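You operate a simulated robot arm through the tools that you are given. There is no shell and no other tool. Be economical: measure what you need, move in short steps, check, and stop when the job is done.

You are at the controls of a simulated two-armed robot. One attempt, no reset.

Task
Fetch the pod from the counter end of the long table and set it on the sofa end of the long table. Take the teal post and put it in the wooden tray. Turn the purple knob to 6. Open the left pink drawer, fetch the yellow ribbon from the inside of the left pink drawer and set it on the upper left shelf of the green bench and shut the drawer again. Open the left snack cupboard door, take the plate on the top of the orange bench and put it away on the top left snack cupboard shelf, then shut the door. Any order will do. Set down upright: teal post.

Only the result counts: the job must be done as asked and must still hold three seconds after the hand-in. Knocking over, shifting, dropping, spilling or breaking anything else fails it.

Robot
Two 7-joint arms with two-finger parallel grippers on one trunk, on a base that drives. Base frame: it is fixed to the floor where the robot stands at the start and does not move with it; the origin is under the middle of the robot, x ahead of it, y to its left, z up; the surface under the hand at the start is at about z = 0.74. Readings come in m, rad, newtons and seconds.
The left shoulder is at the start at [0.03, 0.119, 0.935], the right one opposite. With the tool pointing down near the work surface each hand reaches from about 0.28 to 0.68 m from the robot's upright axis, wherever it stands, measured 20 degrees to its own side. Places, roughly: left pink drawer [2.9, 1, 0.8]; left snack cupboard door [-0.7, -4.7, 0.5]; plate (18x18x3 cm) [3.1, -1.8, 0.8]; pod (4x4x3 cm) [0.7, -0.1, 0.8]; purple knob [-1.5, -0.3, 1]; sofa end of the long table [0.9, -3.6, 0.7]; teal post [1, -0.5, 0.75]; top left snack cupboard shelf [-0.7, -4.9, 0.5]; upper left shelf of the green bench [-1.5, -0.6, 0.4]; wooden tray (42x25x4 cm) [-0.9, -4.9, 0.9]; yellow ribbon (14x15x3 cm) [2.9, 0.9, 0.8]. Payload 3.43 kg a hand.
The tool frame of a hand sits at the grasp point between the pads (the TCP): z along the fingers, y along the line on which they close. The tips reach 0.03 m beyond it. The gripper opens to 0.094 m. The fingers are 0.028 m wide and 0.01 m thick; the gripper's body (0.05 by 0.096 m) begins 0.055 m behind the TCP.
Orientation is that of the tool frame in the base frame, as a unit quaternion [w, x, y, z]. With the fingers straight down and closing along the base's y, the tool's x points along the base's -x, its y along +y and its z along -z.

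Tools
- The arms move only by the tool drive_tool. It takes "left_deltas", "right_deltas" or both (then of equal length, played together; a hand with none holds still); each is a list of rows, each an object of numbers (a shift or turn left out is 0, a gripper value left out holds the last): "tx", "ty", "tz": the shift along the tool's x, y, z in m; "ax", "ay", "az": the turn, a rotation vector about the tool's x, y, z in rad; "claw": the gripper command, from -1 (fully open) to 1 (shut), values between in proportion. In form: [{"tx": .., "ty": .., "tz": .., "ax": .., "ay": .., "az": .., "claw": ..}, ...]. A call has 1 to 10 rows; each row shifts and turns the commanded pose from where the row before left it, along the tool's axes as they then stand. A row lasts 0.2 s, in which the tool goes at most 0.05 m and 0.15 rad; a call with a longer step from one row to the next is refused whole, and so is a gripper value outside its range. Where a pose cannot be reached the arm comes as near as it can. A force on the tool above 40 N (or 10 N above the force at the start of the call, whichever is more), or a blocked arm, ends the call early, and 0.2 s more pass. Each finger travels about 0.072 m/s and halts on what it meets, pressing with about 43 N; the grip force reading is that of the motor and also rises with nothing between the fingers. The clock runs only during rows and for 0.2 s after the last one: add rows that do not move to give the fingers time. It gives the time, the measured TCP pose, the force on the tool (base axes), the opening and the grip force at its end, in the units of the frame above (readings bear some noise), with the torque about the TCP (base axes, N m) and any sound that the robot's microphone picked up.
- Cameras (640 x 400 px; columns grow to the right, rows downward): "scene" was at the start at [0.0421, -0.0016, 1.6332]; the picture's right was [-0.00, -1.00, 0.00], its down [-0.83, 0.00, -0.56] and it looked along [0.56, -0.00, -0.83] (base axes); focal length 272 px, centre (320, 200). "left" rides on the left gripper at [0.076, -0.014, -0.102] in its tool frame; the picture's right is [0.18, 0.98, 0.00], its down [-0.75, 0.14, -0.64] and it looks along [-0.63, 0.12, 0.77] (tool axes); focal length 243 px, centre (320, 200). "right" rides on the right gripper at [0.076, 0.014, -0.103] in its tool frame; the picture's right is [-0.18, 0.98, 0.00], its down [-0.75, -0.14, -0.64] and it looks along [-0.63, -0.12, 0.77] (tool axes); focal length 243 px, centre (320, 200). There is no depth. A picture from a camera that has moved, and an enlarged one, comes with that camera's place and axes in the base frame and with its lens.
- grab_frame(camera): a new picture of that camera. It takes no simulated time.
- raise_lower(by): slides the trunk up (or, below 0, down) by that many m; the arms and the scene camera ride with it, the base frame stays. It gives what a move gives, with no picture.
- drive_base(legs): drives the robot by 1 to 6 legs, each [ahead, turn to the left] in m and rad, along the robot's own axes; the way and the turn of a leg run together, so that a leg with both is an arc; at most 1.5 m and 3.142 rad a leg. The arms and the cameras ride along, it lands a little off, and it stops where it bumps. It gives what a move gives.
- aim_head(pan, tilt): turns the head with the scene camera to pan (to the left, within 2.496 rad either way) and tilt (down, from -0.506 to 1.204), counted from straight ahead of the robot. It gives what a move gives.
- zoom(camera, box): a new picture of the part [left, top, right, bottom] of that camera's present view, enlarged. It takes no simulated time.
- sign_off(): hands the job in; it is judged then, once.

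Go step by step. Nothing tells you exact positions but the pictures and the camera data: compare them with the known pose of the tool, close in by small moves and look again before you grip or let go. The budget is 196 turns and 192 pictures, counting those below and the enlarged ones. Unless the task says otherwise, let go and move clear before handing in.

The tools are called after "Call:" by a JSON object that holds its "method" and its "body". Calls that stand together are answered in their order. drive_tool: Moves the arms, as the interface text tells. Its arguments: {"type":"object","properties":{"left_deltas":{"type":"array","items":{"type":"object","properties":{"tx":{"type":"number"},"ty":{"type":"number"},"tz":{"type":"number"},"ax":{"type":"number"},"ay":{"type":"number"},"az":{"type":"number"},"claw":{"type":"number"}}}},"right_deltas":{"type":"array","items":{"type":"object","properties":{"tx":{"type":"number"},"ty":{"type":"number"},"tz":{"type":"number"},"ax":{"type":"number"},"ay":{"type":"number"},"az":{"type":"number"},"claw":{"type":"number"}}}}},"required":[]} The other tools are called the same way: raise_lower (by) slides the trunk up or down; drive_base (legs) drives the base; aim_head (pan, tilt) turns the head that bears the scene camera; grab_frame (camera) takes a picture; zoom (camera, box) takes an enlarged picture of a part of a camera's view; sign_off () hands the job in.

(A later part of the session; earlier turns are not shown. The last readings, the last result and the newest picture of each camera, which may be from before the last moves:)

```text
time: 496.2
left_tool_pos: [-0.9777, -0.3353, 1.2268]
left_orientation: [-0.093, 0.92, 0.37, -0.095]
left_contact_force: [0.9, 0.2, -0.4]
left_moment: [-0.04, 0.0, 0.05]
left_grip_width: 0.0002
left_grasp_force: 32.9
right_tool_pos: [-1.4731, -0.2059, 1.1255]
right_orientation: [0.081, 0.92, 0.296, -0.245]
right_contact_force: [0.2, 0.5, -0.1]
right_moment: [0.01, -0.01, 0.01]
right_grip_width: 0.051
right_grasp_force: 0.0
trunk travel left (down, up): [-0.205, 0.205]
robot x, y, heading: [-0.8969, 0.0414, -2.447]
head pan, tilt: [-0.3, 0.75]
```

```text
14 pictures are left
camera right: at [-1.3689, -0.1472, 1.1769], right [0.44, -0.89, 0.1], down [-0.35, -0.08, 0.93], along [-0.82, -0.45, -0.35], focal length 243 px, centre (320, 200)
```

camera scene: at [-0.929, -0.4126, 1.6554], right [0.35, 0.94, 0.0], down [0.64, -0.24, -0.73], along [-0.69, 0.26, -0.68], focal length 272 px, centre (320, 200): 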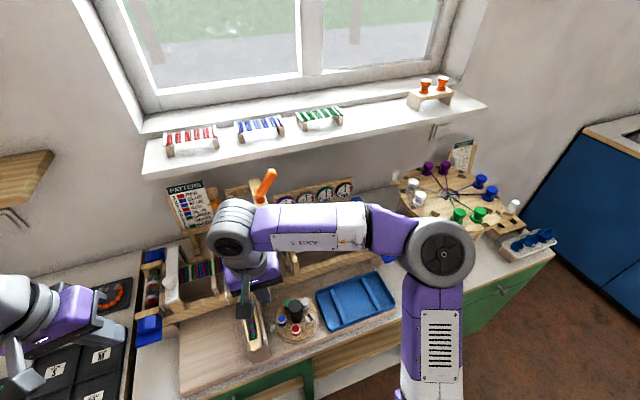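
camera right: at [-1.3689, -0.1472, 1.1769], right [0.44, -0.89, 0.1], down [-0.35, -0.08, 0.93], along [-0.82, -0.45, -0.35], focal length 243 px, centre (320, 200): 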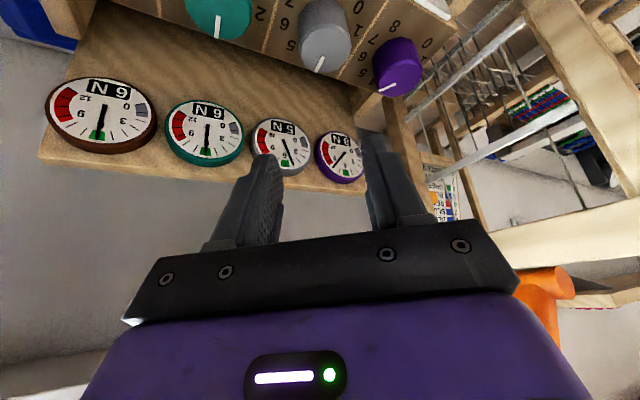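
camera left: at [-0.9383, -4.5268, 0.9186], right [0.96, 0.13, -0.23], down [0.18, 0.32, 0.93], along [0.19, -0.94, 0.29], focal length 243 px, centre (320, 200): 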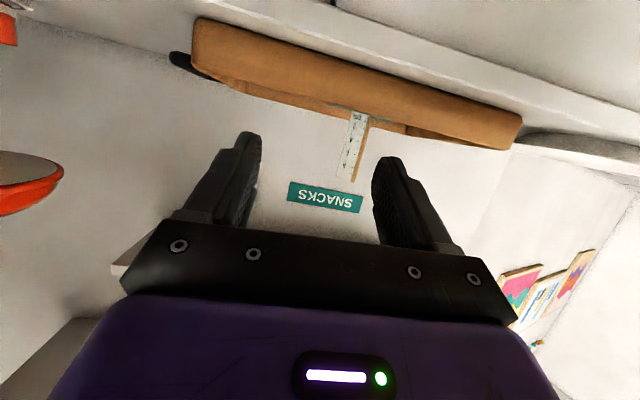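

Gray is now exactly restored (dials 8, 5, 6, 6: purple at 5, the rest at 4). Now purple's last click, using its natural grip centre.

Call:
{"method": "drive_tool", "body": {"right_deltas": [{"ax": -0.058, "az": -0.103}, {"ax": -0.058, "az": -0.103}, {"ax": -0.058, "az": -0.103}, {"ax": -0.058, "az": -0.103}, {"tx": -0.0268, "ty": 0.0198, "tz": 0.0155}, {"tx": -0.0268, "ty": 0.0198, "tz": 0.0155}, {"tx": 0.0148, "tz": 0.0262}, {"tx": 0.0148, "tz": 0.0262}, {"tx": 0.0148, "tz": 0.0262}, {}]}}

Call:
{"method": "drive_tool", "body": {"right_deltas": [{"claw": 0.6}, {"claw": 1}, {"claw": 1}, {"ax": 0.058, "az": 0.103}, {"ax": 0.058, "az": 0.103}, {"ax": 0.058, "az": 0.103}, {"ax": 0.058, "az": 0.103}, {"ax": 0.02, "az": 0.036}, {}]}}

Call:
{"method": "drive_tool", "body": {"right_deltas": [{"claw": 0.15}, {"claw": -0.08}, {"claw": -0.08}, {"tx": -0.0148, "tz": -0.0262}, {"tx": -0.0148, "tz": -0.0262}, {"tx": -0.0148, "tz": -0.0262}, {}]}}

Call:
{"method": "grab_frame", "body": {"camera": "right"}}

```text
time: 498.4
left_tool_pos: [-0.9791, -0.3341, 1.2261]
left_orientation: [-0.093, 0.919, 0.37, -0.095]
left_contact_force: [-1.2, 0.3, 0.2]
left_moment: [-0.03, 0.04, -0.01]
left_grip_width: 0.0
left_grasp_force: 32.7
right_tool_pos: [-1.4641, -0.2808, 1.0341]
right_orientation: [0.134, 0.825, 0.503, -0.22]
right_contact_force: [-0.1, -0.2, -0.3]
right_moment: [-0.01, -0.02, 0.0]
right_grip_width: 0.051
right_grasp_force: 0.1
trunk travel left (down, up): [-0.205, 0.205]
robot x, y, heading: [-0.9006, 0.0422, -2.442]
head pan, tilt: [-0.3, 0.75]
```

```text
time: 500.4
left_tool_pos: [-0.9771, -0.3359, 1.2249]
left_orientation: [-0.094, 0.919, 0.37, -0.094]
left_contact_force: [0.1, 0.8, 0.1]
left_moment: [0.01, -0.01, -0.01]
left_grip_width: 0.0001
left_grasp_force: 32.9
right_tool_pos: [-1.4623, -0.2845, 1.0347]
right_orientation: [0.077, 0.926, 0.278, -0.245]
right_contact_force: [16.0, -8.1, -9.9]
right_moment: [-0.31, 0.3, 0.19]
right_grip_width: 0.0375
right_grasp_force: 44.9
trunk travel left (down, up): [-0.205, 0.205]
robot x, y, heading: [-0.9007, 0.0436, -2.446]
head pan, tilt: [-0.3, 0.75]
```

```text
time: 502.0
left_tool_pos: [-0.9798, -0.3352, 1.226]
left_orientation: [-0.093, 0.92, 0.37, -0.094]
left_contact_force: [1.1, -0.4, -0.4]
left_moment: [0.01, -0.03, 0.0]
left_grip_width: 0.0
left_grasp_force: 32.6
right_tool_pos: [-1.4657, -0.2815, 1.1265]
right_orientation: [0.076, 0.926, 0.277, -0.246]
right_contact_force: [0.0, 0.5, -0.4]
right_moment: [0.0, 0.01, 0.01]
right_grip_width: 0.0506
right_grasp_force: 0.0
trunk travel left (down, up): [-0.205, 0.205]
robot x, y, heading: [-0.9012, 0.0426, -2.446]
head pan, tilt: [-0.3, 0.75]
```

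```text
13 pictures are left
camera right: at [-1.36, -0.2262, 1.1768], right [0.41, -0.91, 0.1], down [-0.36, -0.06, 0.93], along [-0.84, -0.41, -0.35], focal length 243 px, centre (320, 200)
```

right: 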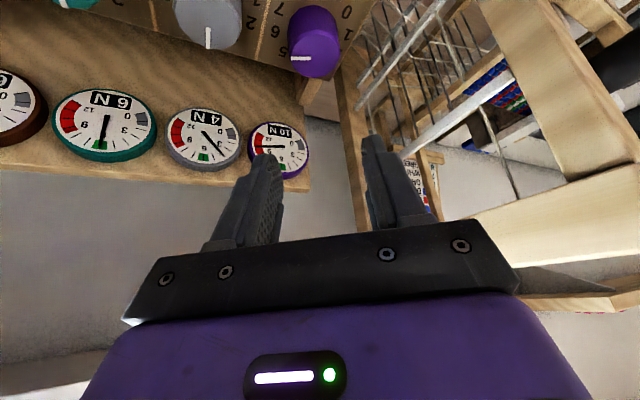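

Purple is at 6 with gray, teal and brown at 4. The knob is done. I'll retract, level the hand, and drive around to the pink drawer.

Call:
{"method": "drive_tool", "body": {"right_deltas": [{"tx": -0.02, "tz": -0.035}, {"tx": -0.02, "tz": -0.035}, {"tx": -0.02, "tz": -0.035}, {"tz": -0.045}, {"tz": -0.045}, {"tz": -0.04}, {"ay": 0.131}, {"ay": 0.131}, {"ay": 0.131}, {"ay": 0.131}]}}

Call:
{"method": "drive_tool", "body": {"right_deltas": [{"tx": 0.045}, {"tx": 0.045}, {"tx": 0.03}, {"az": -0.1}, {}]}}

Call:
{"method": "drive_base", "body": {"legs": [[-0.15, 0], [0, -2.807], [0.94, 0], [0, -1.03], [1.5, 0], [0.85, 0]]}}

Call:
{"method": "aim_head", "body": {"pan": 0, "tilt": 0.8}}

Call:
{"method": "grab_frame", "body": {"camera": "scene"}}

```text
time: 504.2
left_tool_pos: [-0.9784, -0.3342, 1.226]
left_orientation: [-0.093, 0.92, 0.37, -0.093]
left_contact_force: [-0.5, -0.1, -0.4]
left_moment: [0.02, -0.03, 0.02]
left_grip_width: 0.0
left_grasp_force: 33.3
right_tool_pos: [-1.3647, -0.2087, 1.2878]
right_orientation: [0.01, 0.955, 0.293, -0.051]
right_contact_force: [-0.9, 0.1, 0.7]
right_moment: [0.03, 0.03, 0.0]
right_grip_width: 0.0507
right_grasp_force: 0.0
right hand out of reach, approached as far as the arm can: row 5, 6, 7, 8, 9, 10
trunk travel left (down, up): [-0.205, 0.205]
robot x, y, heading: [-0.9001, 0.0402, -2.447]
head pan, tilt: [-0.3, 0.75]
```

```text
time: 505.4
left_tool_pos: [-0.9778, -0.3343, 1.2265]
left_orientation: [-0.093, 0.919, 0.37, -0.095]
left_contact_force: [-0.5, 0.3, 0.5]
left_moment: [0.02, 0.04, 0.0]
left_grip_width: 0.0
left_grasp_force: 33.2
right_tool_pos: [-1.2641, -0.143, 1.2744]
right_orientation: [0.007, 0.939, 0.34, -0.053]
right_contact_force: [0.8, -0.4, -0.7]
right_moment: [-0.02, 0.01, 0.02]
right_grip_width: 0.0509
right_grasp_force: 0.2
trunk travel left (down, up): [-0.205, 0.205]
robot x, y, heading: [-0.8965, 0.0386, -2.446]
head pan, tilt: [-0.3, 0.75]
```

```text
time: 531.4
left_tool_pos: [2.2919, 1.2395, 1.2259]
left_orientation: [0.058, -0.05, 0.99, -0.118]
left_contact_force: [0.3, 0.6, 0.4]
left_moment: [0.01, 0.02, 0.03]
left_grip_width: 0.0003
left_grasp_force: 32.8
right_tool_pos: [2.4001, 0.9119, 1.2754]
right_orientation: [0.051, -0.015, 0.999, -0.01]
right_contact_force: [0.2, 0.2, -1.2]
right_moment: [0.02, 0.02, 0.0]
right_grip_width: 0.0508
right_grasp_force: 0.0
trunk travel left (down, up): [-0.205, 0.205]
robot x, y, heading: [1.9989, 0.9884, 0.03]
head pan, tilt: [-0.3, 0.75]
```

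```text
time: 532.2
left_tool_pos: [2.2914, 1.2396, 1.2267]
left_orientation: [0.059, -0.05, 0.99, -0.118]
left_contact_force: [0.6, 0.5, -0.1]
left_moment: [0.01, 0.02, 0.0]
left_grip_width: 0.0
left_grasp_force: 33.1
right_tool_pos: [2.3992, 0.9114, 1.2745]
right_orientation: [0.052, -0.015, 0.998, -0.011]
right_contact_force: [-0.2, -0.6, 0.1]
right_moment: [0.04, -0.01, -0.04]
right_grip_width: 0.0507
right_grasp_force: 0.0
trunk travel left (down, up): [-0.205, 0.205]
robot x, y, heading: [1.9961, 0.9901, 0.032]
head pan, tilt: [0.0, 0.799]
```

```text
12 pictures are left
camera scene: at [2.0492, 0.9918, 1.6513], right [0.03, -1.0, 0.0], down [-0.72, -0.02, -0.7], along [0.7, 0.02, -0.72], focal length 272 px, centre (320, 200)
```

scene: 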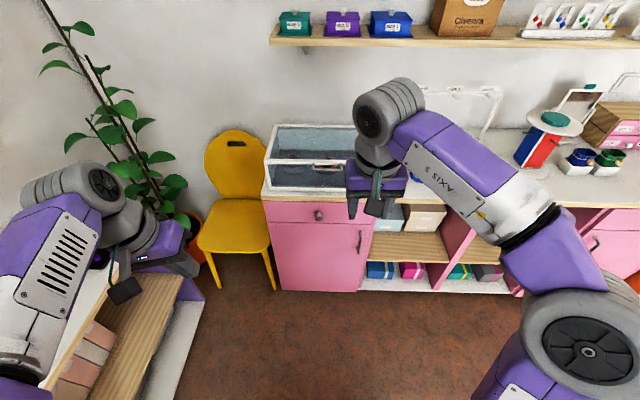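

The drawer knob is at about (2.816, 1.014, 0.777). I'll line the right arm up with it, pitch the hand forward and lower it.

Call:
{"method": "drive_base", "body": {"legs": [[0, 0.35], [0.27, 0], [0, -0.36]]}}

Call:
{"method": "drive_tool", "body": {"right_deltas": [{"tz": 0.045, "claw": -0.3}, {"tz": 0.045}, {"tz": 0.045}, {"tz": 0.045}, {"ay": -0.15}, {"ay": -0.15}, {"ay": -0.15}, {"ay": -0.15}, {"ay": -0.15}, {"ay": -0.15}]}}

Call:
{"method": "drive_tool", "body": {"right_deltas": [{"tx": 0.038, "tz": 0.0241}, {"tx": 0.038, "tz": 0.0241}, {"tx": 0.038, "tz": 0.0241}, {"tx": 0.038, "tz": 0.0241}, {"tx": 0.038, "tz": 0.0241}, {"tx": 0.02, "tz": 0.0127}, {}]}}

Call:
{"method": "grab_frame", "body": {"camera": "right"}}

```text
time: 536.3
left_tool_pos: [2.5522, 1.3351, 1.2255]
left_orientation: [0.057, -0.039, 0.991, -0.118]
left_contact_force: [-0.1, 0.5, 0.3]
left_moment: [0.02, -0.01, -0.02]
left_grip_width: 0.0
left_grasp_force: 33.5
right_tool_pos: [2.6525, 1.003, 1.2741]
right_orientation: [0.052, -0.005, 0.999, -0.011]
right_contact_force: [0.1, -1.0, -0.2]
right_moment: [-0.01, 0.02, 0.01]
right_grip_width: 0.0506
right_grasp_force: 0.0
trunk travel left (down, up): [-0.205, 0.205]
robot x, y, heading: [2.2508, 1.094, 0.014]
head pan, tilt: [0.0, 0.799]
```

```text
time: 538.5
left_tool_pos: [2.5535, 1.3333, 1.2257]
left_orientation: [0.057, -0.04, 0.991, -0.119]
left_contact_force: [-0.6, 0.3, -0.4]
left_moment: [-0.01, 0.0, -0.02]
left_grip_width: 0.0001
left_grasp_force: 32.6
right_tool_pos: [2.6698, 1.0013, 1.0953]
right_orientation: [0.481, -0.009, 0.877, -0.007]
right_contact_force: [-0.4, 0.7, -0.4]
right_moment: [0.03, 0.0, -0.02]
right_grip_width: 0.0613
right_grasp_force: 0.1
trunk travel left (down, up): [-0.205, 0.205]
robot x, y, heading: [2.2541, 1.0944, 0.012]
head pan, tilt: [0.0, 0.799]
```

```text
time: 540.1
left_tool_pos: [2.5515, 1.3335, 1.2262]
left_orientation: [0.058, -0.039, 0.99, -0.119]
left_contact_force: [-0.5, -0.2, 0.2]
left_moment: [0.01, 0.04, 0.0]
left_grip_width: 0.0
left_grasp_force: 33.1
right_tool_pos: [2.6872, 0.9977, 0.8504]
right_orientation: [0.481, -0.008, 0.876, -0.008]
right_contact_force: [0.3, 1.0, 0.1]
right_moment: [0.01, -0.01, 0.01]
right_grip_width: 0.0611
right_grasp_force: 0.0
right hand out of reach, approached as far as the arm can: row 1, 2, 3
trunk travel left (down, up): [-0.205, 0.205]
robot x, y, heading: [2.2543, 1.0947, 0.01]
head pan, tilt: [0.0, 0.799]
```

```text
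11 pictures are left
camera right: at [2.5617, 1.014, 0.8413], right [0.09, 0.99, 0.13], down [-0.14, -0.12, 0.98], along [0.99, -0.11, 0.12], focal length 243 px, centre (320, 200)
```

right: 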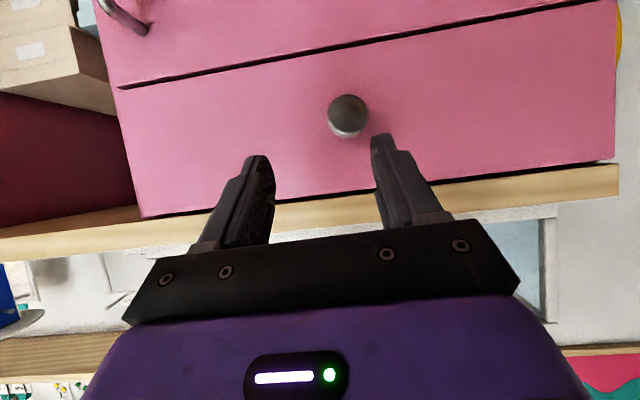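

Knob at (2.816, 1.025, 0.79). I'll advance and grip it.

Call:
{"method": "drive_tool", "body": {"right_deltas": [{"tx": -0.018, "ty": 0.027}, {"tz": 0.045}, {"tz": 0.045}, {"tz": 0.034}, {}, {"claw": 0.3}, {"claw": 0.8}, {"claw": 1}, {"claw": 1}]}}

```text
time: 541.1
left_tool_pos: [2.5495, 1.3335, 1.227]
left_orientation: [0.058, -0.038, 0.99, -0.12]
left_contact_force: [0.8, 0.9, -0.9]
left_moment: [-0.01, 0.11, -0.03]
left_grip_width: 0.0
left_grasp_force: 33.2
right_tool_pos: [2.7673, 1.0322, 0.8009]
right_orientation: [0.465, -0.009, 0.885, -0.006]
right_contact_force: [-62.3, 1.8, 27.8]
right_moment: [-0.89, -0.44, -2.08]
right_grip_width: 0.0606
right_grasp_force: 0.0
trunk travel left (down, up): [-0.205, 0.205]
robot x, y, heading: [2.2524, 1.0932, 0.011]
head pan, tilt: [0.0, 0.799]
stopped in row 4 (right hand): the force on the tool passed its limit at 160 N (the readings are from after the stop); the commanded pose is now the measured one
```

The drawer front is closer than I estimated and the tips touched it. I'll back off slightly and close on the knob.

Call:
{"method": "drive_tool", "body": {"right_deltas": [{"tz": -0.008, "ty": -0.005}, {"claw": 0.3}, {"claw": 0.8}, {"claw": 1}, {"claw": 1}]}}

Call:
{"method": "grab_frame", "body": {"camera": "right"}}

```text
time: 542.3
left_tool_pos: [2.5506, 1.3304, 1.227]
left_orientation: [0.056, -0.039, 0.991, -0.118]
left_contact_force: [0.9, 0.3, -0.1]
left_moment: [0.0, 0.02, 0.0]
left_grip_width: 0.0
left_grasp_force: 33.0
right_tool_pos: [2.7672, 1.0224, 0.8075]
right_orientation: [0.472, -0.005, 0.882, -0.01]
right_contact_force: [-15.4, -25.2, -3.2]
right_moment: [-0.49, -0.29, 0.02]
right_grip_width: 0.0335
right_grasp_force: 44.7
trunk travel left (down, up): [-0.205, 0.205]
robot x, y, heading: [2.2526, 1.0918, 0.005]
head pan, tilt: [0.0, 0.799]
```

```text
10 pictures are left
camera right: at [2.6399, 1.0371, 0.8013], right [0.1, 0.99, 0.13], down [-0.11, -0.12, 0.99], along [0.99, -0.12, 0.1], focal length 243 px, centre (320, 200)
```

right: 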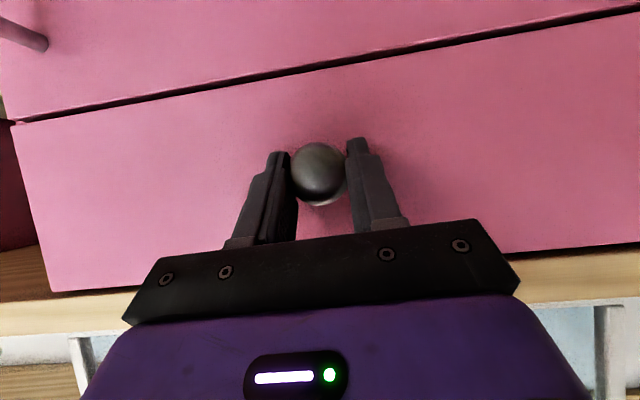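

Knob gripped. I'll pull the drawer open by backing the base.

Call:
{"method": "drive_base", "body": {"legs": [[-0.24, 0]]}}

Call:
{"method": "grab_frame", "body": {"camera": "scene"}}

```text
time: 544.0
left_tool_pos: [2.3141, 1.3289, 1.2259]
left_orientation: [0.057, -0.036, 0.991, -0.118]
left_contact_force: [-1.3, -0.1, -1.3]
left_moment: [-0.03, 0.0, 0.0]
left_grip_width: 0.0001
left_grasp_force: 32.9
right_tool_pos: [2.5273, 1.021, 0.8084]
right_orientation: [0.471, -0.007, 0.882, -0.008]
right_contact_force: [1.0, -15.3, -2.2]
right_moment: [-0.3, 0.43, -0.11]
right_grip_width: 0.0333
right_grasp_force: 45.1
trunk travel left (down, up): [-0.205, 0.205]
robot x, y, heading: [2.0101, 1.0919, 0.005]
head pan, tilt: [0.0, 0.799]
```

```text
9 pictures are left
camera scene: at [2.0632, 1.0874, 1.6513], right [0.0, -1.0, 0.0], down [-0.72, 0.0, -0.7], along [0.7, 0.0, -0.72], focal length 272 px, centre (320, 200)
```

scene: 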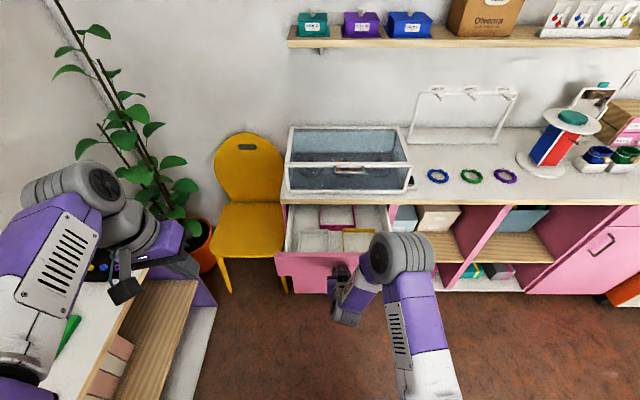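

Call:
{"method": "zoom", "body": {"camera": "scene", "box": [265, 190, 405, 300]}}

```text
3.64 times, centred on (335, 245) of scene
camera zoom: at [2.0632, 1.0874, 1.6513], right [0.0, -1.0, 0.0], down [-0.72, 0.0, -0.7], along [0.7, 0.0, -0.72], focal length 988 px, centre (266, 36)
```

zoom: 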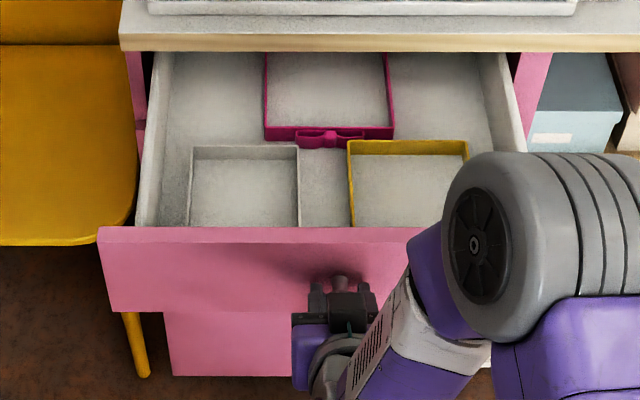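

The yellow ribbon is a square frame at about x 2.60–2.75, y 0.86–1.00 in the drawer. I'll release the knob, go over the front panel, and aim at its left wall with the hand 30° off vertical.

Call:
{"method": "drive_tool", "body": {"right_deltas": [{"claw": 0.2}, {"claw": -0.3}, {"tz": -0.045}, {"tz": -0.045}, {"tx": -0.033, "tz": -0.022}, {"tx": -0.033, "tz": -0.022}, {"tx": -0.033, "tz": -0.022}, {"tx": -0.033, "tz": -0.022}, {"tx": -0.033, "tz": -0.022}, {}]}}

Call:
{"method": "drive_base", "body": {"legs": [[0.18, 0]]}}

Call:
{"method": "drive_tool", "body": {"right_deltas": [{"ay": 0.15}, {"ay": 0.15}, {"ay": 0.15}, {"tx": 0.007, "ty": -0.006, "tz": 0.042}, {"tx": 0.007, "ty": -0.006, "tz": 0.042}, {"tx": 0.007, "ty": -0.006, "tz": 0.042}, {"tx": 0.007, "ty": -0.006, "tz": 0.03}, {}]}}

Call:
{"method": "grab_frame", "body": {"camera": "right"}}

```text
time: 546.2
left_tool_pos: [2.313, 1.3307, 1.2248]
left_orientation: [0.057, -0.037, 0.991, -0.12]
left_contact_force: [0.0, 0.0, 0.2]
left_moment: [-0.03, 0.0, 0.01]
left_grip_width: 0.0001
left_grasp_force: 33.2
right_tool_pos: [2.4563, 1.0255, 1.0534]
right_orientation: [0.47, -0.006, 0.883, -0.009]
right_contact_force: [0.7, 0.2, 0.1]
right_moment: [0.02, -0.01, 0.01]
right_grip_width: 0.061
right_grasp_force: 0.0
trunk travel left (down, up): [-0.205, 0.205]
robot x, y, heading: [2.0128, 1.0917, 0.007]
head pan, tilt: [0.0, 0.799]
```

```text
time: 547.7
left_tool_pos: [2.4874, 1.3315, 1.2256]
left_orientation: [0.056, -0.039, 0.99, -0.12]
left_contact_force: [0.4, 0.4, -0.2]
left_moment: [0.02, 0.03, -0.01]
left_grip_width: 0.0
left_grasp_force: 33.2
right_tool_pos: [2.6303, 1.0297, 1.0553]
right_orientation: [0.471, -0.008, 0.882, -0.008]
right_contact_force: [0.2, 0.1, -0.3]
right_moment: [0.0, -0.01, 0.0]
right_grip_width: 0.0611
right_grasp_force: 0.0
trunk travel left (down, up): [-0.205, 0.205]
robot x, y, heading: [2.1898, 1.0913, 0.01]
head pan, tilt: [0.0, 0.799]
```

```text
time: 549.5
left_tool_pos: [2.4868, 1.3332, 1.226]
left_orientation: [0.056, -0.038, 0.991, -0.119]
left_contact_force: [-0.4, 0.4, -0.4]
left_moment: [-0.02, -0.02, 0.0]
left_grip_width: 0.0
left_grasp_force: 32.6
right_tool_pos: [2.6858, 0.9997, 0.9094]
right_orientation: [0.262, -0.006, 0.965, -0.01]
right_contact_force: [0.8, 0.6, 0.7]
right_moment: [-0.02, 0.02, 0.0]
right_grip_width: 0.0614
right_grasp_force: 0.1
trunk travel left (down, up): [-0.205, 0.205]
robot x, y, heading: [2.1848, 1.0888, 0.008]
head pan, tilt: [0.0, 0.799]
```

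```text
7 pictures are left
camera right: at [2.5679, 1.0171, 0.959], right [0.15, 0.99, 0.07], down [0.33, -0.12, 0.94], along [0.93, -0.12, -0.34], focal length 243 px, centre (320, 200)
```

right: 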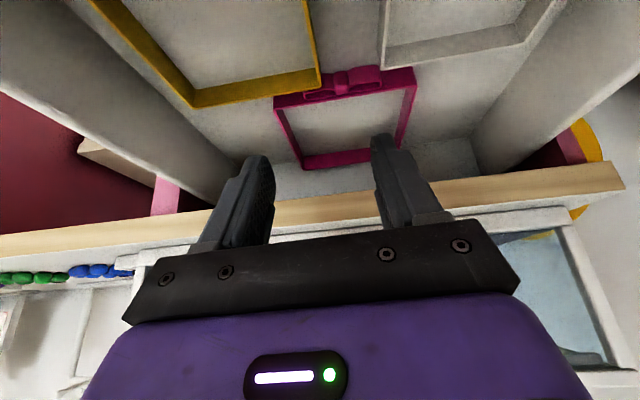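

The left wall is at y≈1.000 with its top at z≈0.76, and I'm aligned. I'll descend, grip, and lift if held.

Call:
{"method": "drive_tool", "body": {"right_deltas": [{"tx": 0.018, "tz": 0.0314, "ty": 0.001, "claw": 0}, {"tx": 0.018, "tz": 0.0314}, {"tx": 0.018, "tz": 0.0314}, {"tx": 0.018, "tz": 0.0314}, {}, {"claw": 0.6}, {"claw": 1}, {"claw": 1}, {}]}}

Call:
{"method": "drive_tool", "body": {"right_deltas": [{"tx": -0.015, "tz": -0.026}, {"tx": -0.02, "tz": -0.034}, {"tx": -0.02, "tz": -0.034}, {"tx": -0.02, "tz": -0.034}, {"tx": -0.02, "tz": -0.034}, {}]}}

Call:
{"method": "grab_frame", "body": {"camera": "right"}}

```text
time: 550.2
left_tool_pos: [2.4875, 1.3312, 1.2246]
left_orientation: [0.056, -0.038, 0.991, -0.119]
left_contact_force: [-1.1, 0.1, 0.1]
left_moment: [0.03, -0.01, 0.01]
left_grip_width: 0.0
left_grasp_force: 33.0
right_tool_pos: [2.6911, 1.0023, 0.8293]
right_orientation: [0.266, -0.007, 0.964, -0.007]
right_contact_force: [0.3, -1.0, -1.0]
right_moment: [-0.01, -0.01, 0.03]
right_grip_width: 0.047
right_grasp_force: 0.1
trunk travel left (down, up): [-0.205, 0.205]
robot x, y, heading: [2.1875, 1.0905, 0.008]
head pan, tilt: [0.0, 0.799]
stopped in row 3 (right hand): the force on the tool passed its limit at 111 N (the readings are from after the stop); the commanded pose is now the measured one
```

```text
time: 551.6
left_tool_pos: [2.4874, 1.3318, 1.2267]
left_orientation: [0.056, -0.038, 0.991, -0.119]
left_contact_force: [-0.2, 0.4, 0.0]
left_moment: [0.02, 0.03, 0.0]
left_grip_width: 0.0002
left_grasp_force: 32.8
right_tool_pos: [2.6869, 1.0064, 1.0178]
right_orientation: [0.266, -0.006, 0.964, -0.007]
right_contact_force: [0.2, 0.2, 0.5]
right_moment: [-0.05, -0.01, -0.01]
right_grip_width: 0.0469
right_grasp_force: 0.0
trunk travel left (down, up): [-0.205, 0.205]
robot x, y, heading: [2.1909, 1.0907, 0.01]
head pan, tilt: [0.0, 0.799]
```

```text
6 pictures are left
camera right: at [2.5684, 1.0228, 1.0667], right [0.15, 0.99, 0.08], down [0.32, -0.12, 0.94], along [0.94, -0.12, -0.33], focal length 243 px, centre (320, 200)
```

right: 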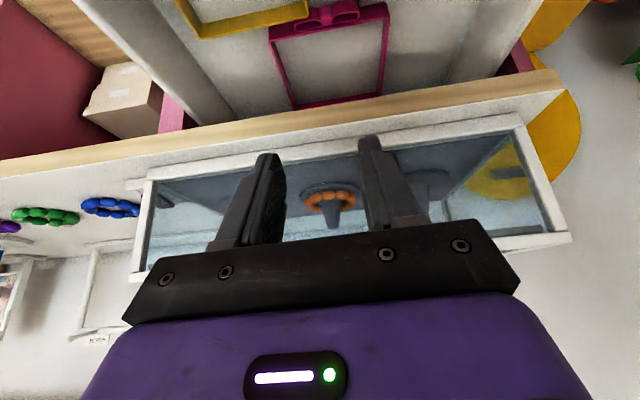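

The left finger hit the pink ribbon's bow at the back. I'll go vertical and grip the yellow wall nearer the front, clear of the bow.

Call:
{"method": "drive_tool", "body": {"right_deltas": [{"ay": 0.1325}, {"ay": 0.1325}, {"ay": 0.1325}, {"ay": 0.1325}, {"tx": 0.014, "ty": -0.006}, {"tz": 0.04}, {"tz": 0.04}, {}]}}

Call:
{"method": "grab_frame", "body": {"camera": "right"}}

```text
time: 553.4
left_tool_pos: [2.4871, 1.334, 1.226]
left_orientation: [0.056, -0.038, 0.99, -0.12]
left_contact_force: [-0.2, -0.3, 0.4]
left_moment: [0.0, 0.03, -0.02]
left_grip_width: 0.0
left_grasp_force: 32.9
right_tool_pos: [2.6762, 0.9992, 0.9379]
right_orientation: [0.006, -0.005, 1.0, -0.009]
right_contact_force: [-0.1, 0.0, 0.9]
right_moment: [-0.01, 0.03, 0.01]
right_grip_width: 0.0471
right_grasp_force: 0.0
trunk travel left (down, up): [-0.205, 0.205]
robot x, y, heading: [2.1867, 1.0901, 0.009]
head pan, tilt: [0.0, 0.799]
```

```text
5 pictures are left
camera right: at [2.5993, 1.0166, 1.0399], right [0.18, 0.98, -0.02], down [0.75, -0.12, 0.65], along [0.64, -0.13, -0.76], focal length 243 px, centre (320, 200)
```

right: 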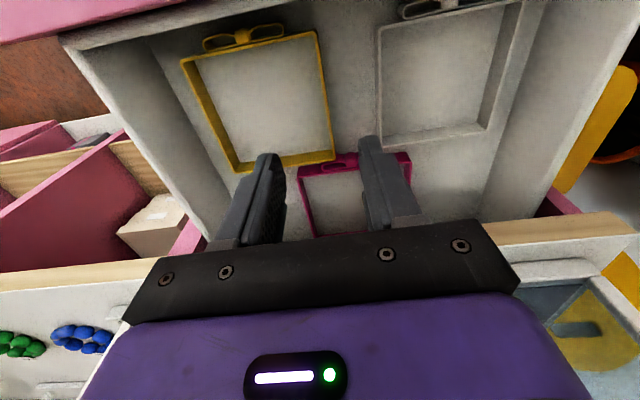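

The wrist camera housing had hit the drawer's front panel. I'll shift 4 cm further back, then descend, grip and lift.

Call:
{"method": "drive_tool", "body": {"right_deltas": [{"tx": -0.039, "ty": -0.001}, {"tz": 0.045}, {"tz": 0.045}, {"tz": 0.045}, {"tz": 0.028}, {"tz": 0.012}, {"claw": 0.5}, {"claw": 1}, {"claw": 1}, {}]}}

Call:
{"method": "drive_tool", "body": {"right_deltas": [{"tz": -0.02}, {"tz": -0.03}, {"tz": -0.045}, {"tz": -0.045}, {"tz": -0.045}, {}]}}

```text
time: 554.7
left_tool_pos: [2.4874, 1.3329, 1.2261]
left_orientation: [0.057, -0.038, 0.991, -0.119]
left_contact_force: [0.7, 0.3, 0.6]
left_moment: [0.02, -0.01, 0.01]
left_grip_width: 0.0001
left_grasp_force: 33.2
right_tool_pos: [2.7247, 0.9948, 0.7877]
right_orientation: [0.016, -0.004, 1.0, -0.006]
right_contact_force: [-0.1, -0.3, 13.1]
right_moment: [0.34, 0.23, 0.11]
right_grip_width: 0.0465
right_grasp_force: 0.2
trunk travel left (down, up): [-0.205, 0.205]
robot x, y, heading: [2.1873, 1.0913, 0.005]
head pan, tilt: [0.0, 0.799]
stopped in row 6 (right hand): the force on the tool passed its limit at 51 N (the readings are from after the stop); the commanded pose is now the measured one
```

```text
time: 556.1
left_tool_pos: [2.4875, 1.3333, 1.2261]
left_orientation: [0.056, -0.038, 0.991, -0.12]
left_contact_force: [-0.6, -0.1, 0.2]
left_moment: [-0.01, 0.0, -0.01]
left_grip_width: 0.0001
left_grasp_force: 32.3
right_tool_pos: [2.7192, 0.9966, 0.9702]
right_orientation: [0.014, -0.005, 1.0, -0.007]
right_contact_force: [0.7, -0.4, -0.1]
right_moment: [0.03, -0.02, 0.0]
right_grip_width: 0.047
right_grasp_force: 0.0
trunk travel left (down, up): [-0.205, 0.205]
robot x, y, heading: [2.1878, 1.0947, 0.009]
head pan, tilt: [0.0, 0.799]
```

The tips reached the drawer floor (z≈0.757), so the wall top is at ~0.787. I'll descend to just above the floor and grip there.

Call:
{"method": "drive_tool", "body": {"right_deltas": [{"ty": 0.003, "tz": 0.045}, {"tz": 0.045}, {"tz": 0.045}, {"tz": 0.038}, {}, {"claw": 0.5}, {"claw": 1}, {"claw": 1}, {}]}}

Call:
{"method": "drive_tool", "body": {"right_deltas": [{"tz": -0.02}, {"tz": -0.03}, {"tz": -0.045}, {"tz": -0.045}, {"tz": -0.045}, {}]}}

```text
time: 558.1
left_tool_pos: [2.4871, 1.3329, 1.2259]
left_orientation: [0.055, -0.037, 0.991, -0.12]
left_contact_force: [0.1, 0.2, 0.6]
left_moment: [0.06, 0.01, -0.01]
left_grip_width: 0.0
left_grasp_force: 32.8
right_tool_pos: [2.7222, 0.996, 0.797]
right_orientation: [0.015, -0.004, 1.0, -0.007]
right_contact_force: [0.5, 0.2, 0.0]
right_moment: [0.04, -0.03, 0.02]
right_grip_width: 0.0013
right_grasp_force: 35.9
trunk travel left (down, up): [-0.205, 0.205]
robot x, y, heading: [2.1877, 1.0904, 0.003]
head pan, tilt: [0.0, 0.799]
```

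```text
time: 559.5
left_tool_pos: [2.4877, 1.3333, 1.2258]
left_orientation: [0.057, -0.037, 0.991, -0.12]
left_contact_force: [-0.1, 0.6, 0.2]
left_moment: [0.01, -0.02, 0.01]
left_grip_width: 0.0
left_grasp_force: 33.1
right_tool_pos: [2.7191, 0.9999, 0.987]
right_orientation: [0.014, -0.004, 1.0, -0.007]
right_contact_force: [-0.7, 0.6, -0.3]
right_moment: [0.02, 0.0, -0.02]
right_grip_width: 0.001
right_grasp_force: 36.2
trunk travel left (down, up): [-0.205, 0.205]
robot x, y, heading: [2.1894, 1.0955, 0.008]
head pan, tilt: [0.0, 0.799]
```

The grip width is 1 mm with raised force, so it's probably holding the thin wall. I'll verify with a picture.

Call:
{"method": "grab_frame", "body": {"camera": "right"}}

```text
4 pictures are left
camera right: at [2.64, 1.0173, 1.0865], right [0.18, 0.98, -0.01], down [0.74, -0.13, 0.67], along [0.65, -0.12, -0.75], focal length 243 px, centre (320, 200)
```

right: 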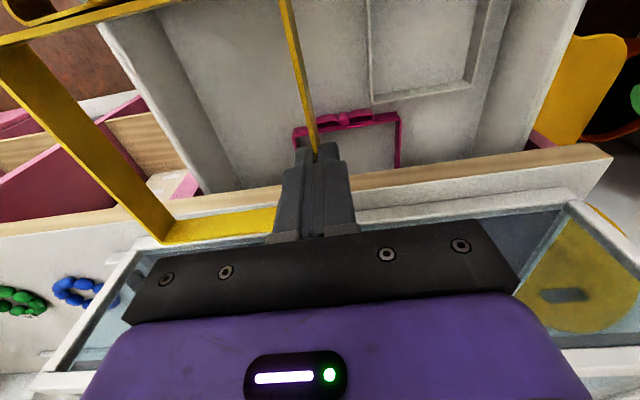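

The ribbon is held. Next I'll close the drawer by backing up a bit, tucking the ribbon hand back and up, and lowering the left fist to drawer-front height.

Call:
{"method": "drive_base", "body": {"legs": [[-0.12, 0]]}}

Call:
{"method": "drive_tool", "body": {"right_deltas": [{"tz": -0.04}, {"tz": -0.04}, {"tx": 0.045}, {"tx": 0.045}, {"tx": 0.045}, {"tx": 0.045}, {"tx": 0.03}, {}, {}, {}], "left_deltas": [{"ty": -0.03}, {"tz": 0.045}, {"tz": 0.045}, {"tz": 0.045}, {"tz": 0.045}, {"tz": 0.045}, {"tz": 0.045}, {"tz": 0.045}, {"tz": 0.045}, {"tz": 0.045}]}}

```text
time: 560.7
left_tool_pos: [2.3647, 1.3305, 1.2262]
left_orientation: [0.057, -0.038, 0.99, -0.119]
left_contact_force: [-0.6, -0.2, 0.2]
left_moment: [0.01, -0.01, 0.06]
left_grip_width: 0.0001
left_grasp_force: 32.8
right_tool_pos: [2.5977, 0.9996, 0.9864]
right_orientation: [0.015, -0.005, 1.0, -0.007]
right_contact_force: [-0.7, -0.5, 0.3]
right_moment: [0.01, -0.05, 0.02]
right_grip_width: 0.0013
right_grasp_force: 36.3
trunk travel left (down, up): [-0.205, 0.205]
robot x, y, heading: [2.0719, 1.0905, 0.006]
head pan, tilt: [0.0, 0.799]
```

```text
time: 562.9
left_tool_pos: [2.4185, 1.2117, 0.8432]
left_orientation: [0.056, -0.038, 0.991, -0.119]
left_contact_force: [-0.3, 0.4, -0.3]
left_moment: [0.02, 0.02, 0.0]
left_grip_width: 0.0
left_grasp_force: 33.0
right_tool_pos: [2.3855, 0.9964, 1.0597]
right_orientation: [0.014, -0.005, 1.0, -0.005]
right_contact_force: [1.0, 0.0, -1.0]
right_moment: [0.0, -0.03, -0.02]
right_grip_width: 0.0013
right_grasp_force: 35.8
trunk travel left (down, up): [-0.205, 0.205]
robot x, y, heading: [2.0672, 1.0902, 0.009]
head pan, tilt: [0.0, 0.799]
```

Call:
{"method": "drive_tool", "body": {"left_deltas": [{"tz": 0.025}, {}]}}

Call:
{"method": "drive_base", "body": {"legs": [[0.33, 0]]}}

Call:
{"method": "drive_base", "body": {"legs": [[0.06, 0]]}}

```text
time: 563.5
left_tool_pos: [2.4226, 1.2057, 0.8197]
left_orientation: [0.057, -0.039, 0.99, -0.121]
left_contact_force: [0.3, 1.3, 0.0]
left_moment: [-0.03, -0.01, -0.01]
left_grip_width: 0.0
left_grasp_force: 33.2
right_tool_pos: [2.3825, 0.9976, 1.0593]
right_orientation: [0.015, -0.006, 1.0, -0.007]
right_contact_force: [0.3, 0.9, -0.8]
right_moment: [0.02, 0.0, 0.02]
right_grip_width: 0.0013
right_grasp_force: 35.8
trunk travel left (down, up): [-0.205, 0.205]
robot x, y, heading: [2.0652, 1.0936, 0.005]
head pan, tilt: [0.0, 0.799]
```

```text
time: 565.8
left_tool_pos: [2.7563, 1.2089, 0.8172]
left_orientation: [0.047, -0.037, 0.991, -0.118]
left_contact_force: [-0.3, 0.5, -0.3]
left_moment: [0.02, -0.1, 0.02]
left_grip_width: 0.0
left_grasp_force: 32.2
right_tool_pos: [2.7252, 1.0004, 1.058]
right_orientation: [0.013, -0.005, 1.0, -0.006]
right_contact_force: [0.1, -0.2, 0.5]
right_moment: [0.06, 0.02, 0.01]
right_grip_width: 0.001
right_grasp_force: 35.5
trunk travel left (down, up): [-0.205, 0.205]
robot x, y, heading: [2.4077, 1.0935, 0.01]
head pan, tilt: [0.0, 0.799]
stopped in leg 1: the robot was blocked; the commanded pose is now the measured one
```

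```text
time: 566.6
left_tool_pos: [2.7547, 1.2085, 0.8148]
left_orientation: [0.029, -0.032, 0.992, -0.116]
left_contact_force: [-6.7, 0.7, 0.2]
left_moment: [0.02, -0.47, 0.04]
left_grip_width: 0.0002
left_grasp_force: 33.1
right_tool_pos: [2.7365, 1.0013, 1.0598]
right_orientation: [0.014, -0.006, 1.0, -0.006]
right_contact_force: [0.4, -0.3, 0.0]
right_moment: [0.02, 0.0, -0.02]
right_grip_width: 0.0015
right_grasp_force: 35.8
trunk travel left (down, up): [-0.205, 0.205]
robot x, y, heading: [2.4205, 1.0953, 0.011]
head pan, tilt: [0.0, 0.799]
stopped in leg 1: the force on the tool passed its limit at 65 N (the readings are from after the stop); the commanded pose is now the measured one
```

The drawer is shut. The green bench's shelf opening is low, so I need to hold the ribbon from its near end with a pitched hand. I'll go to the free table end to set it down and regrasp.

Call:
{"method": "drive_base", "body": {"legs": [[-0.42, 0]]}}

Call:
{"method": "drive_tool", "body": {"left_deltas": [{"tz": -0.045}, {"tz": -0.045}, {"tz": -0.045}, {"tz": -0.045}, {"tz": -0.045}, {"tz": -0.045}, {"tz": -0.045}, {}]}}

Call:
{"method": "drive_base", "body": {"legs": [[0, 3.13], [1.5, 0], [0.44, 0], [0, 1.571], [1.04, 0], [0, 1.571]]}}

```text
time: 569.2
left_tool_pos: [2.3382, 1.2045, 0.8146]
left_orientation: [0.031, -0.033, 0.992, -0.115]
left_contact_force: [0.2, -0.2, 0.5]
left_moment: [-0.03, -0.02, 0.0]
left_grip_width: 0.0
left_grasp_force: 32.6
right_tool_pos: [2.3177, 0.9955, 1.0597]
right_orientation: [0.015, -0.006, 1.0, -0.006]
right_contact_force: [-0.6, 0.1, -0.2]
right_moment: [0.02, -0.02, 0.0]
right_grip_width: 0.0014
right_grasp_force: 36.1
trunk travel left (down, up): [-0.205, 0.205]
robot x, y, heading: [2.0033, 1.0898, 0.012]
head pan, tilt: [0.0, 0.799]
```

```text
time: 571.0
left_tool_pos: [2.3138, 1.2756, 1.1217]
left_orientation: [0.03, -0.033, 0.992, -0.115]
left_contact_force: [-0.1, 0.6, -0.5]
left_moment: [0.01, -0.01, -0.02]
left_grip_width: 0.0
left_grasp_force: 33.4
right_tool_pos: [2.3201, 0.9945, 1.0588]
right_orientation: [0.014, -0.006, 1.0, -0.007]
right_contact_force: [0.1, -0.1, 0.2]
right_moment: [0.01, 0.01, -0.01]
right_grip_width: 0.0013
right_grasp_force: 36.4
trunk travel left (down, up): [-0.205, 0.205]
robot x, y, heading: [2.0047, 1.0866, 0.009]
head pan, tilt: [0.0, 0.799]
```

```text
time: 600.7
left_tool_pos: [0.4898, 0.2094, 1.1216]
left_orientation: [0.036, -0.077, 0.99, -0.113]
left_contact_force: [-0.5, 0.1, -0.1]
left_moment: [0.01, -0.01, -0.01]
left_grip_width: 0.0
left_grasp_force: 33.3
right_tool_pos: [0.5202, -0.0677, 1.0587]
right_orientation: [0.015, -0.05, 0.999, -0.007]
right_contact_force: [0.1, 0.3, 0.1]
right_moment: [0.05, -0.01, -0.03]
right_grip_width: 0.0012
right_grasp_force: 35.6
trunk travel left (down, up): [-0.205, 0.205]
robot x, y, heading: [0.1963, -0.0003, 0.099]
head pan, tilt: [0.0, 0.799]
```

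At the table end. I'll set the ribbon down, release, pitch the hand 45°, and regrip near the near end of the same wall.

Call:
{"method": "drive_tool", "body": {"right_deltas": [{"tx": -0.045}, {"tx": -0.045}, {"tz": 0.045}, {"tz": 0.045}, {"tz": 0.045}, {"tz": 0.045}, {"tz": 0.045}, {"tz": 0.045}, {"tz": 0.006}, {}]}}

Call:
{"method": "drive_tool", "body": {"right_deltas": [{"claw": 0.6}, {"claw": 0}, {"claw": 0}, {"tz": -0.03}, {"tz": -0.03}, {"tx": 0.04}, {"ay": -0.15}, {"ay": -0.15}, {"ay": -0.15}, {"ay": -0.15}]}}

Call:
{"method": "drive_tool", "body": {"right_deltas": [{"ay": -0.15}, {"ay": -0.035}, {"tx": 0.022, "tz": 0.022}, {"tx": 0.02, "tz": 0.02}, {}, {"claw": 0.5}, {"claw": 1}, {"claw": 1}, {}]}}

```text
time: 602.9
left_tool_pos: [0.4888, 0.2098, 1.1206]
left_orientation: [0.037, -0.076, 0.99, -0.113]
left_contact_force: [-0.1, -0.6, -0.8]
left_moment: [0.02, 0.0, 0.03]
left_grip_width: 0.0
left_grasp_force: 32.9
right_tool_pos: [0.6145, -0.0625, 0.7852]
right_orientation: [0.015, -0.048, 0.999, -0.007]
right_contact_force: [0.4, 0.8, 0.0]
right_moment: [-0.03, -0.01, 0.02]
right_grip_width: 0.0011
right_grasp_force: 35.7
trunk travel left (down, up): [-0.205, 0.205]
robot x, y, heading: [0.1984, -0.0053, 0.093]
head pan, tilt: [0.0, 0.799]
```

```text
time: 605.1
left_tool_pos: [0.4896, 0.2103, 1.1207]
left_orientation: [0.036, -0.076, 0.99, -0.113]
left_contact_force: [0.3, -0.5, 0.3]
left_moment: [0.03, -0.04, 0.01]
left_grip_width: 0.0001
left_grasp_force: 32.9
right_tool_pos: [0.5764, -0.0652, 0.8454]
right_orientation: [0.31, -0.049, 0.949, 0.008]
right_contact_force: [0.4, 0.5, -0.3]
right_moment: [-0.01, 0.0, -0.04]
right_grip_width: 0.0471
right_grasp_force: 0.1
trunk travel left (down, up): [-0.205, 0.205]
robot x, y, heading: [0.1996, -0.0023, 0.095]
head pan, tilt: [0.0, 0.799]
```

```text
time: 607.1
left_tool_pos: [0.4897, 0.2098, 1.1218]
left_orientation: [0.036, -0.077, 0.99, -0.113]
left_contact_force: [0.3, 0.4, 0.8]
left_moment: [0.0, -0.02, -0.03]
left_grip_width: 0.0
left_grasp_force: 33.0
right_tool_pos: [0.5905, -0.0592, 0.7787]
right_orientation: [0.395, -0.048, 0.917, 0.013]
right_contact_force: [0.6, 0.2, -0.5]
right_moment: [-0.01, 0.0, -0.02]
right_grip_width: 0.001
right_grasp_force: 35.9
right hand out of reach, approached as far as the arm can: row 1
trunk travel left (down, up): [-0.205, 0.205]
robot x, y, heading: [0.1946, -0.0035, 0.098]
head pan, tilt: [0.0, 0.799]
```

Regripped (1 mm wall, force up). I'll lift, drive to the green bench, lower the trunk, and look at the shelf.

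Call:
{"method": "drive_tool", "body": {"right_deltas": [{"tx": -0.028, "tz": -0.028}, {"tx": -0.03, "tz": -0.03}, {"tx": -0.03, "tz": -0.03}, {"tx": -0.03, "tz": -0.03}, {"tx": -0.03, "tz": -0.03}, {"tx": -0.03, "tz": -0.03}, {}]}}

Call:
{"method": "drive_base", "body": {"legs": [[-0.3, 0], [0, -2.37], [0.72, 0], [0, -0.87]]}}

Call:
{"method": "aim_head", "body": {"pan": 0.15, "tilt": 0.75}}

Call:
{"method": "grab_frame", "body": {"camera": "scene"}}

```text
time: 608.7
left_tool_pos: [0.4905, 0.2109, 1.121]
left_orientation: [0.035, -0.077, 0.99, -0.113]
left_contact_force: [0.5, 0.2, -0.1]
left_moment: [-0.01, -0.02, 0.03]
left_grip_width: 0.0002
left_grasp_force: 33.1
right_tool_pos: [0.6044, -0.0461, 1.0263]
right_orientation: [0.394, -0.048, 0.918, 0.014]
right_contact_force: [0.0, 0.9, 0.2]
right_moment: [-0.01, 0.0, -0.01]
right_grip_width: 0.0007
right_grasp_force: 35.8
right hand out of reach, approached as far as the arm can: row 2, 3, 4
trunk travel left (down, up): [-0.205, 0.205]
robot x, y, heading: [0.1993, -0.0042, 0.102]
head pan, tilt: [0.0, 0.799]
```

```text
time: 622.0
left_tool_pos: [-0.8741, -0.7427, 1.1225]
left_orientation: [-0.115, 0.993, 0.027, -0.03]
left_contact_force: [0.6, -0.1, -0.3]
left_moment: [-0.01, 0.03, 0.0]
left_grip_width: 0.0001
left_grasp_force: 33.1
right_tool_pos: [-0.9614, -0.4781, 1.0269]
right_orientation: [-0.007, 0.918, 0.002, -0.396]
right_contact_force: [-0.1, 0.4, 0.8]
right_moment: [-0.01, 0.01, 0.0]
right_grip_width: 0.0007
right_grasp_force: 35.5
trunk travel left (down, up): [-0.205, 0.205]
robot x, y, heading: [-0.5605, -0.5594, 3.138]
head pan, tilt: [0.0, 0.799]
```

```text
time: 622.7
left_tool_pos: [-0.8741, -0.7444, 1.121]
left_orientation: [-0.115, 0.993, 0.026, -0.031]
left_contact_force: [-0.5, -0.3, 0.2]
left_moment: [0.0, -0.04, 0.01]
left_grip_width: 0.0
left_grasp_force: 33.4
right_tool_pos: [-0.9618, -0.478, 1.0265]
right_orientation: [-0.006, 0.918, 0.001, -0.396]
right_contact_force: [-0.5, -0.4, 0.0]
right_moment: [0.0, 0.0, -0.02]
right_grip_width: 0.0008
right_grasp_force: 36.0
trunk travel left (down, up): [-0.205, 0.205]
robot x, y, heading: [-0.5602, -0.5587, 3.138]
head pan, tilt: [0.15, 0.75]
```

```text
3 pictures are left
camera scene: at [-0.6119, -0.5751, 1.6553], right [-0.15, 0.99, 0.0], down [0.67, 0.1, -0.73], along [-0.72, -0.11, -0.68], focal length 272 px, centre (320, 200)
```

scene: 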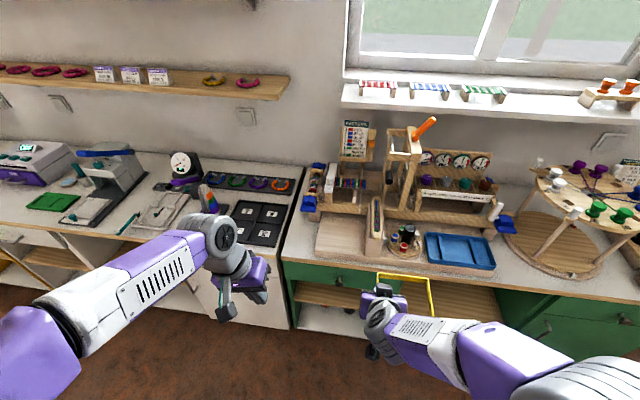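

The bench top is ~0.74 with front at x≈-1.2; the upper left shelf is at z≈0.43, y -0.80…-0.43, with its opening up to 0.578. I'll shift the base left, lower the trunk and the hand, and check.

Call:
{"method": "drive_base", "body": {"legs": [[0, 1.571], [0.2, 0], [0, -1.571]]}}

Call:
{"method": "raise_lower", "body": {"by": -0.2}}

Call:
{"method": "drive_tool", "body": {"right_deltas": [{"tx": 0.0291, "tz": 0.0274}, {"tx": 0.0291, "tz": 0.0274}, {"tx": 0.0291, "tz": 0.0274}, {"tx": 0.0291, "tz": 0.0274}, {"tx": 0.0291, "tz": 0.0274}, {"tx": 0.0291, "tz": 0.0274}, {"tx": 0.0291, "tz": 0.0274}, {"tx": 0.0291, "tz": 0.0274}, {}]}}

Call:
{"method": "drive_base", "body": {"legs": [[0.08, 0]]}}

Call:
{"method": "grab_frame", "body": {"camera": "right"}}

```text
time: 632.1
left_tool_pos: [-0.8719, -0.9372, 1.1215]
left_orientation: [-0.116, 0.993, 0.015, -0.029]
left_contact_force: [0.5, 0.1, -0.5]
left_moment: [-0.01, -0.05, -0.03]
left_grip_width: 0.0
left_grasp_force: 32.8
right_tool_pos: [-0.9535, -0.6706, 1.0251]
right_orientation: [-0.011, 0.919, -0.009, -0.395]
right_contact_force: [-0.1, 1.0, -0.2]
right_moment: [-0.03, 0.04, -0.04]
right_grip_width: 0.0009
right_grasp_force: 35.8
trunk travel left (down, up): [-0.205, 0.205]
robot x, y, heading: [-0.5572, -0.7651, 3.115]
head pan, tilt: [0.15, 0.75]
```

```text
time: 634.3
left_tool_pos: [-0.8728, -0.9388, 0.9213]
left_orientation: [-0.115, 0.993, 0.016, -0.03]
left_contact_force: [0.1, 0.5, -0.2]
left_moment: [0.01, 0.03, 0.01]
left_grip_width: 0.0
left_grasp_force: 32.7
right_tool_pos: [-0.9548, -0.6701, 0.8268]
right_orientation: [-0.011, 0.918, -0.009, -0.396]
right_contact_force: [-0.6, -0.3, -0.4]
right_moment: [0.05, 0.0, 0.0]
right_grip_width: 0.0011
right_grasp_force: 35.5
trunk travel left (down, up): [-0.005, 0.405]
robot x, y, heading: [-0.5557, -0.7649, 3.116]
head pan, tilt: [0.15, 0.75]
```

```text
time: 636.3
left_tool_pos: [-0.8717, -0.939, 0.9216]
left_orientation: [-0.116, 0.993, 0.015, -0.029]
left_contact_force: [-0.5, -0.2, 0.2]
left_moment: [0.0, 0.02, -0.01]
left_grip_width: 0.0001
left_grasp_force: 32.8
right_tool_pos: [-0.9564, -0.6677, 0.5066]
right_orientation: [-0.011, 0.919, -0.01, -0.395]
right_contact_force: [0.1, -0.3, -0.9]
right_moment: [-0.01, -0.01, -0.01]
right_grip_width: 0.0007
right_grasp_force: 35.6
right hand out of reach, approached as far as the arm can: row 1
trunk travel left (down, up): [-0.005, 0.405]
robot x, y, heading: [-0.5552, -0.7648, 3.121]
head pan, tilt: [0.15, 0.75]
```

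```text
time: 637.4
left_tool_pos: [-0.9528, -0.9347, 0.9221]
left_orientation: [-0.115, 0.993, 0.014, -0.029]
left_contact_force: [0.2, -0.6, 0.1]
left_moment: [0.03, -0.01, 0.03]
left_grip_width: 0.0
left_grasp_force: 33.5
right_tool_pos: [-1.0357, -0.6647, 0.5065]
right_orientation: [-0.012, 0.919, -0.01, -0.395]
right_contact_force: [-0.7, 0.2, -0.1]
right_moment: [-0.01, 0.01, 0.02]
right_grip_width: 0.0009
right_grasp_force: 35.4
trunk travel left (down, up): [-0.005, 0.405]
robot x, y, heading: [-0.6334, -0.7611, 3.117]
head pan, tilt: [0.15, 0.75]
```

```text
2 pictures are left
camera right: at [-0.9093, -0.6811, 0.5218], right [-0.15, -0.98, 0.12], down [-0.05, 0.13, 0.99], along [-0.99, 0.15, -0.07], focal length 243 px, centre (320, 200)
```

right: 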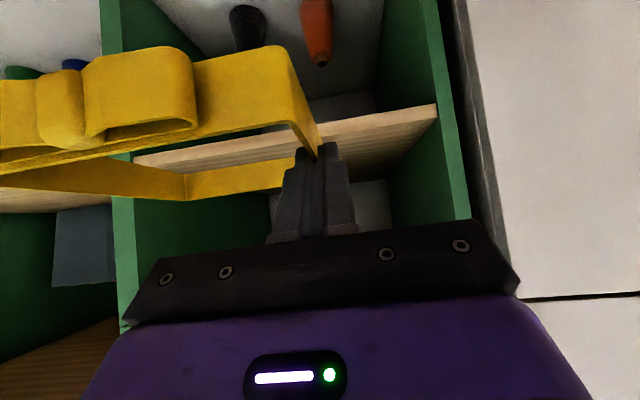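

I can see the bay: shelf edge at z≈0.417, walls at y -0.78 and -0.40. The ribbon fits. I'll lower 3 cm and drive in.

Call:
{"method": "drive_tool", "body": {"right_deltas": [{"tx": 0.0226, "tz": 0.0213}, {}]}}

Call:
{"method": "drive_base", "body": {"legs": [[0.2, 0]]}}

```text
time: 638.0
left_tool_pos: [-0.9526, -0.9365, 0.921]
left_orientation: [-0.115, 0.993, 0.014, -0.029]
left_contact_force: [0.2, -0.3, -0.4]
left_moment: [-0.02, 0.0, 0.03]
left_grip_width: 0.0002
left_grasp_force: 32.5
right_tool_pos: [-1.0356, -0.6629, 0.479]
right_orientation: [-0.011, 0.918, -0.01, -0.396]
right_contact_force: [0.2, 1.0, -0.3]
right_moment: [0.01, 0.0, 0.0]
right_grip_width: 0.0008
right_grasp_force: 36.0
trunk travel left (down, up): [-0.005, 0.405]
robot x, y, heading: [-0.6363, -0.761, 3.115]
head pan, tilt: [0.15, 0.75]
```

```text
time: 639.6
left_tool_pos: [-1.1396, -0.9286, 0.9229]
left_orientation: [-0.115, 0.993, 0.012, -0.03]
left_contact_force: [0.4, -0.7, 0.3]
left_moment: [-0.01, 0.03, -0.02]
left_grip_width: 0.0
left_grasp_force: 33.3
right_tool_pos: [-1.2161, -0.6571, 0.4773]
right_orientation: [-0.012, 0.922, -0.008, -0.388]
right_contact_force: [0.7, 0.8, 0.1]
right_moment: [-0.02, 0.0, 0.03]
right_grip_width: 0.0008
right_grasp_force: 35.6
trunk travel left (down, up): [-0.005, 0.405]
robot x, y, heading: [-0.826, -0.7566, 3.112]
head pan, tilt: [0.15, 0.75]
stopped in leg 1: the robot was blocked; the commanded pose is now the measured one
```

The base touches the bench front, so I'll extend the arm the remaining 4–5 cm, then lower onto the shelf.

Call:
{"method": "drive_tool", "body": {"right_deltas": [{"tx": -0.0103, "tz": 0.0109}, {"tx": -0.0103, "tz": 0.0109}, {"tx": -0.0103, "tz": 0.0109}, {}]}}

Call:
{"method": "drive_tool", "body": {"right_deltas": [{"tx": 0.0073, "tz": 0.0069}, {"tx": 0.0044, "tz": 0.0041}, {}]}}

```text
time: 640.6
left_tool_pos: [-1.1277, -0.93, 0.9261]
left_orientation: [-0.117, 0.992, 0.012, -0.037]
left_contact_force: [-0.6, -0.6, 0.6]
left_moment: [0.01, 0.02, 0.0]
left_grip_width: 0.0
left_grasp_force: 32.8
right_tool_pos: [-1.2402, -0.6611, 0.4748]
right_orientation: [-0.013, 0.924, -0.002, -0.382]
right_contact_force: [0.3, 0.0, -0.8]
right_moment: [-0.02, -0.01, 0.02]
right_grip_width: 0.0011
right_grasp_force: 35.9
trunk travel left (down, up): [-0.005, 0.405]
robot x, y, heading: [-0.8234, -0.7558, 3.109]
head pan, tilt: [0.15, 0.75]
```

```text
time: 641.4
left_tool_pos: [-1.1218, -0.9317, 0.9309]
left_orientation: [-0.117, 0.992, 0.01, -0.041]
left_contact_force: [-0.1, 0.2, -0.6]
left_moment: [-0.01, 0.01, 0.01]
left_grip_width: 0.0
left_grasp_force: 34.1
right_tool_pos: [-1.2553, -0.6632, 0.4783]
right_orientation: [-0.01, 0.915, -0.005, -0.404]
right_contact_force: [0.0, -0.6, 0.4]
right_moment: [-0.04, 0.02, 0.0]
right_grip_width: 0.001
right_grasp_force: 36.1
trunk travel left (down, up): [-0.005, 0.405]
robot x, y, heading: [-0.825, -0.7559, 3.109]
head pan, tilt: [0.15, 0.75]
```

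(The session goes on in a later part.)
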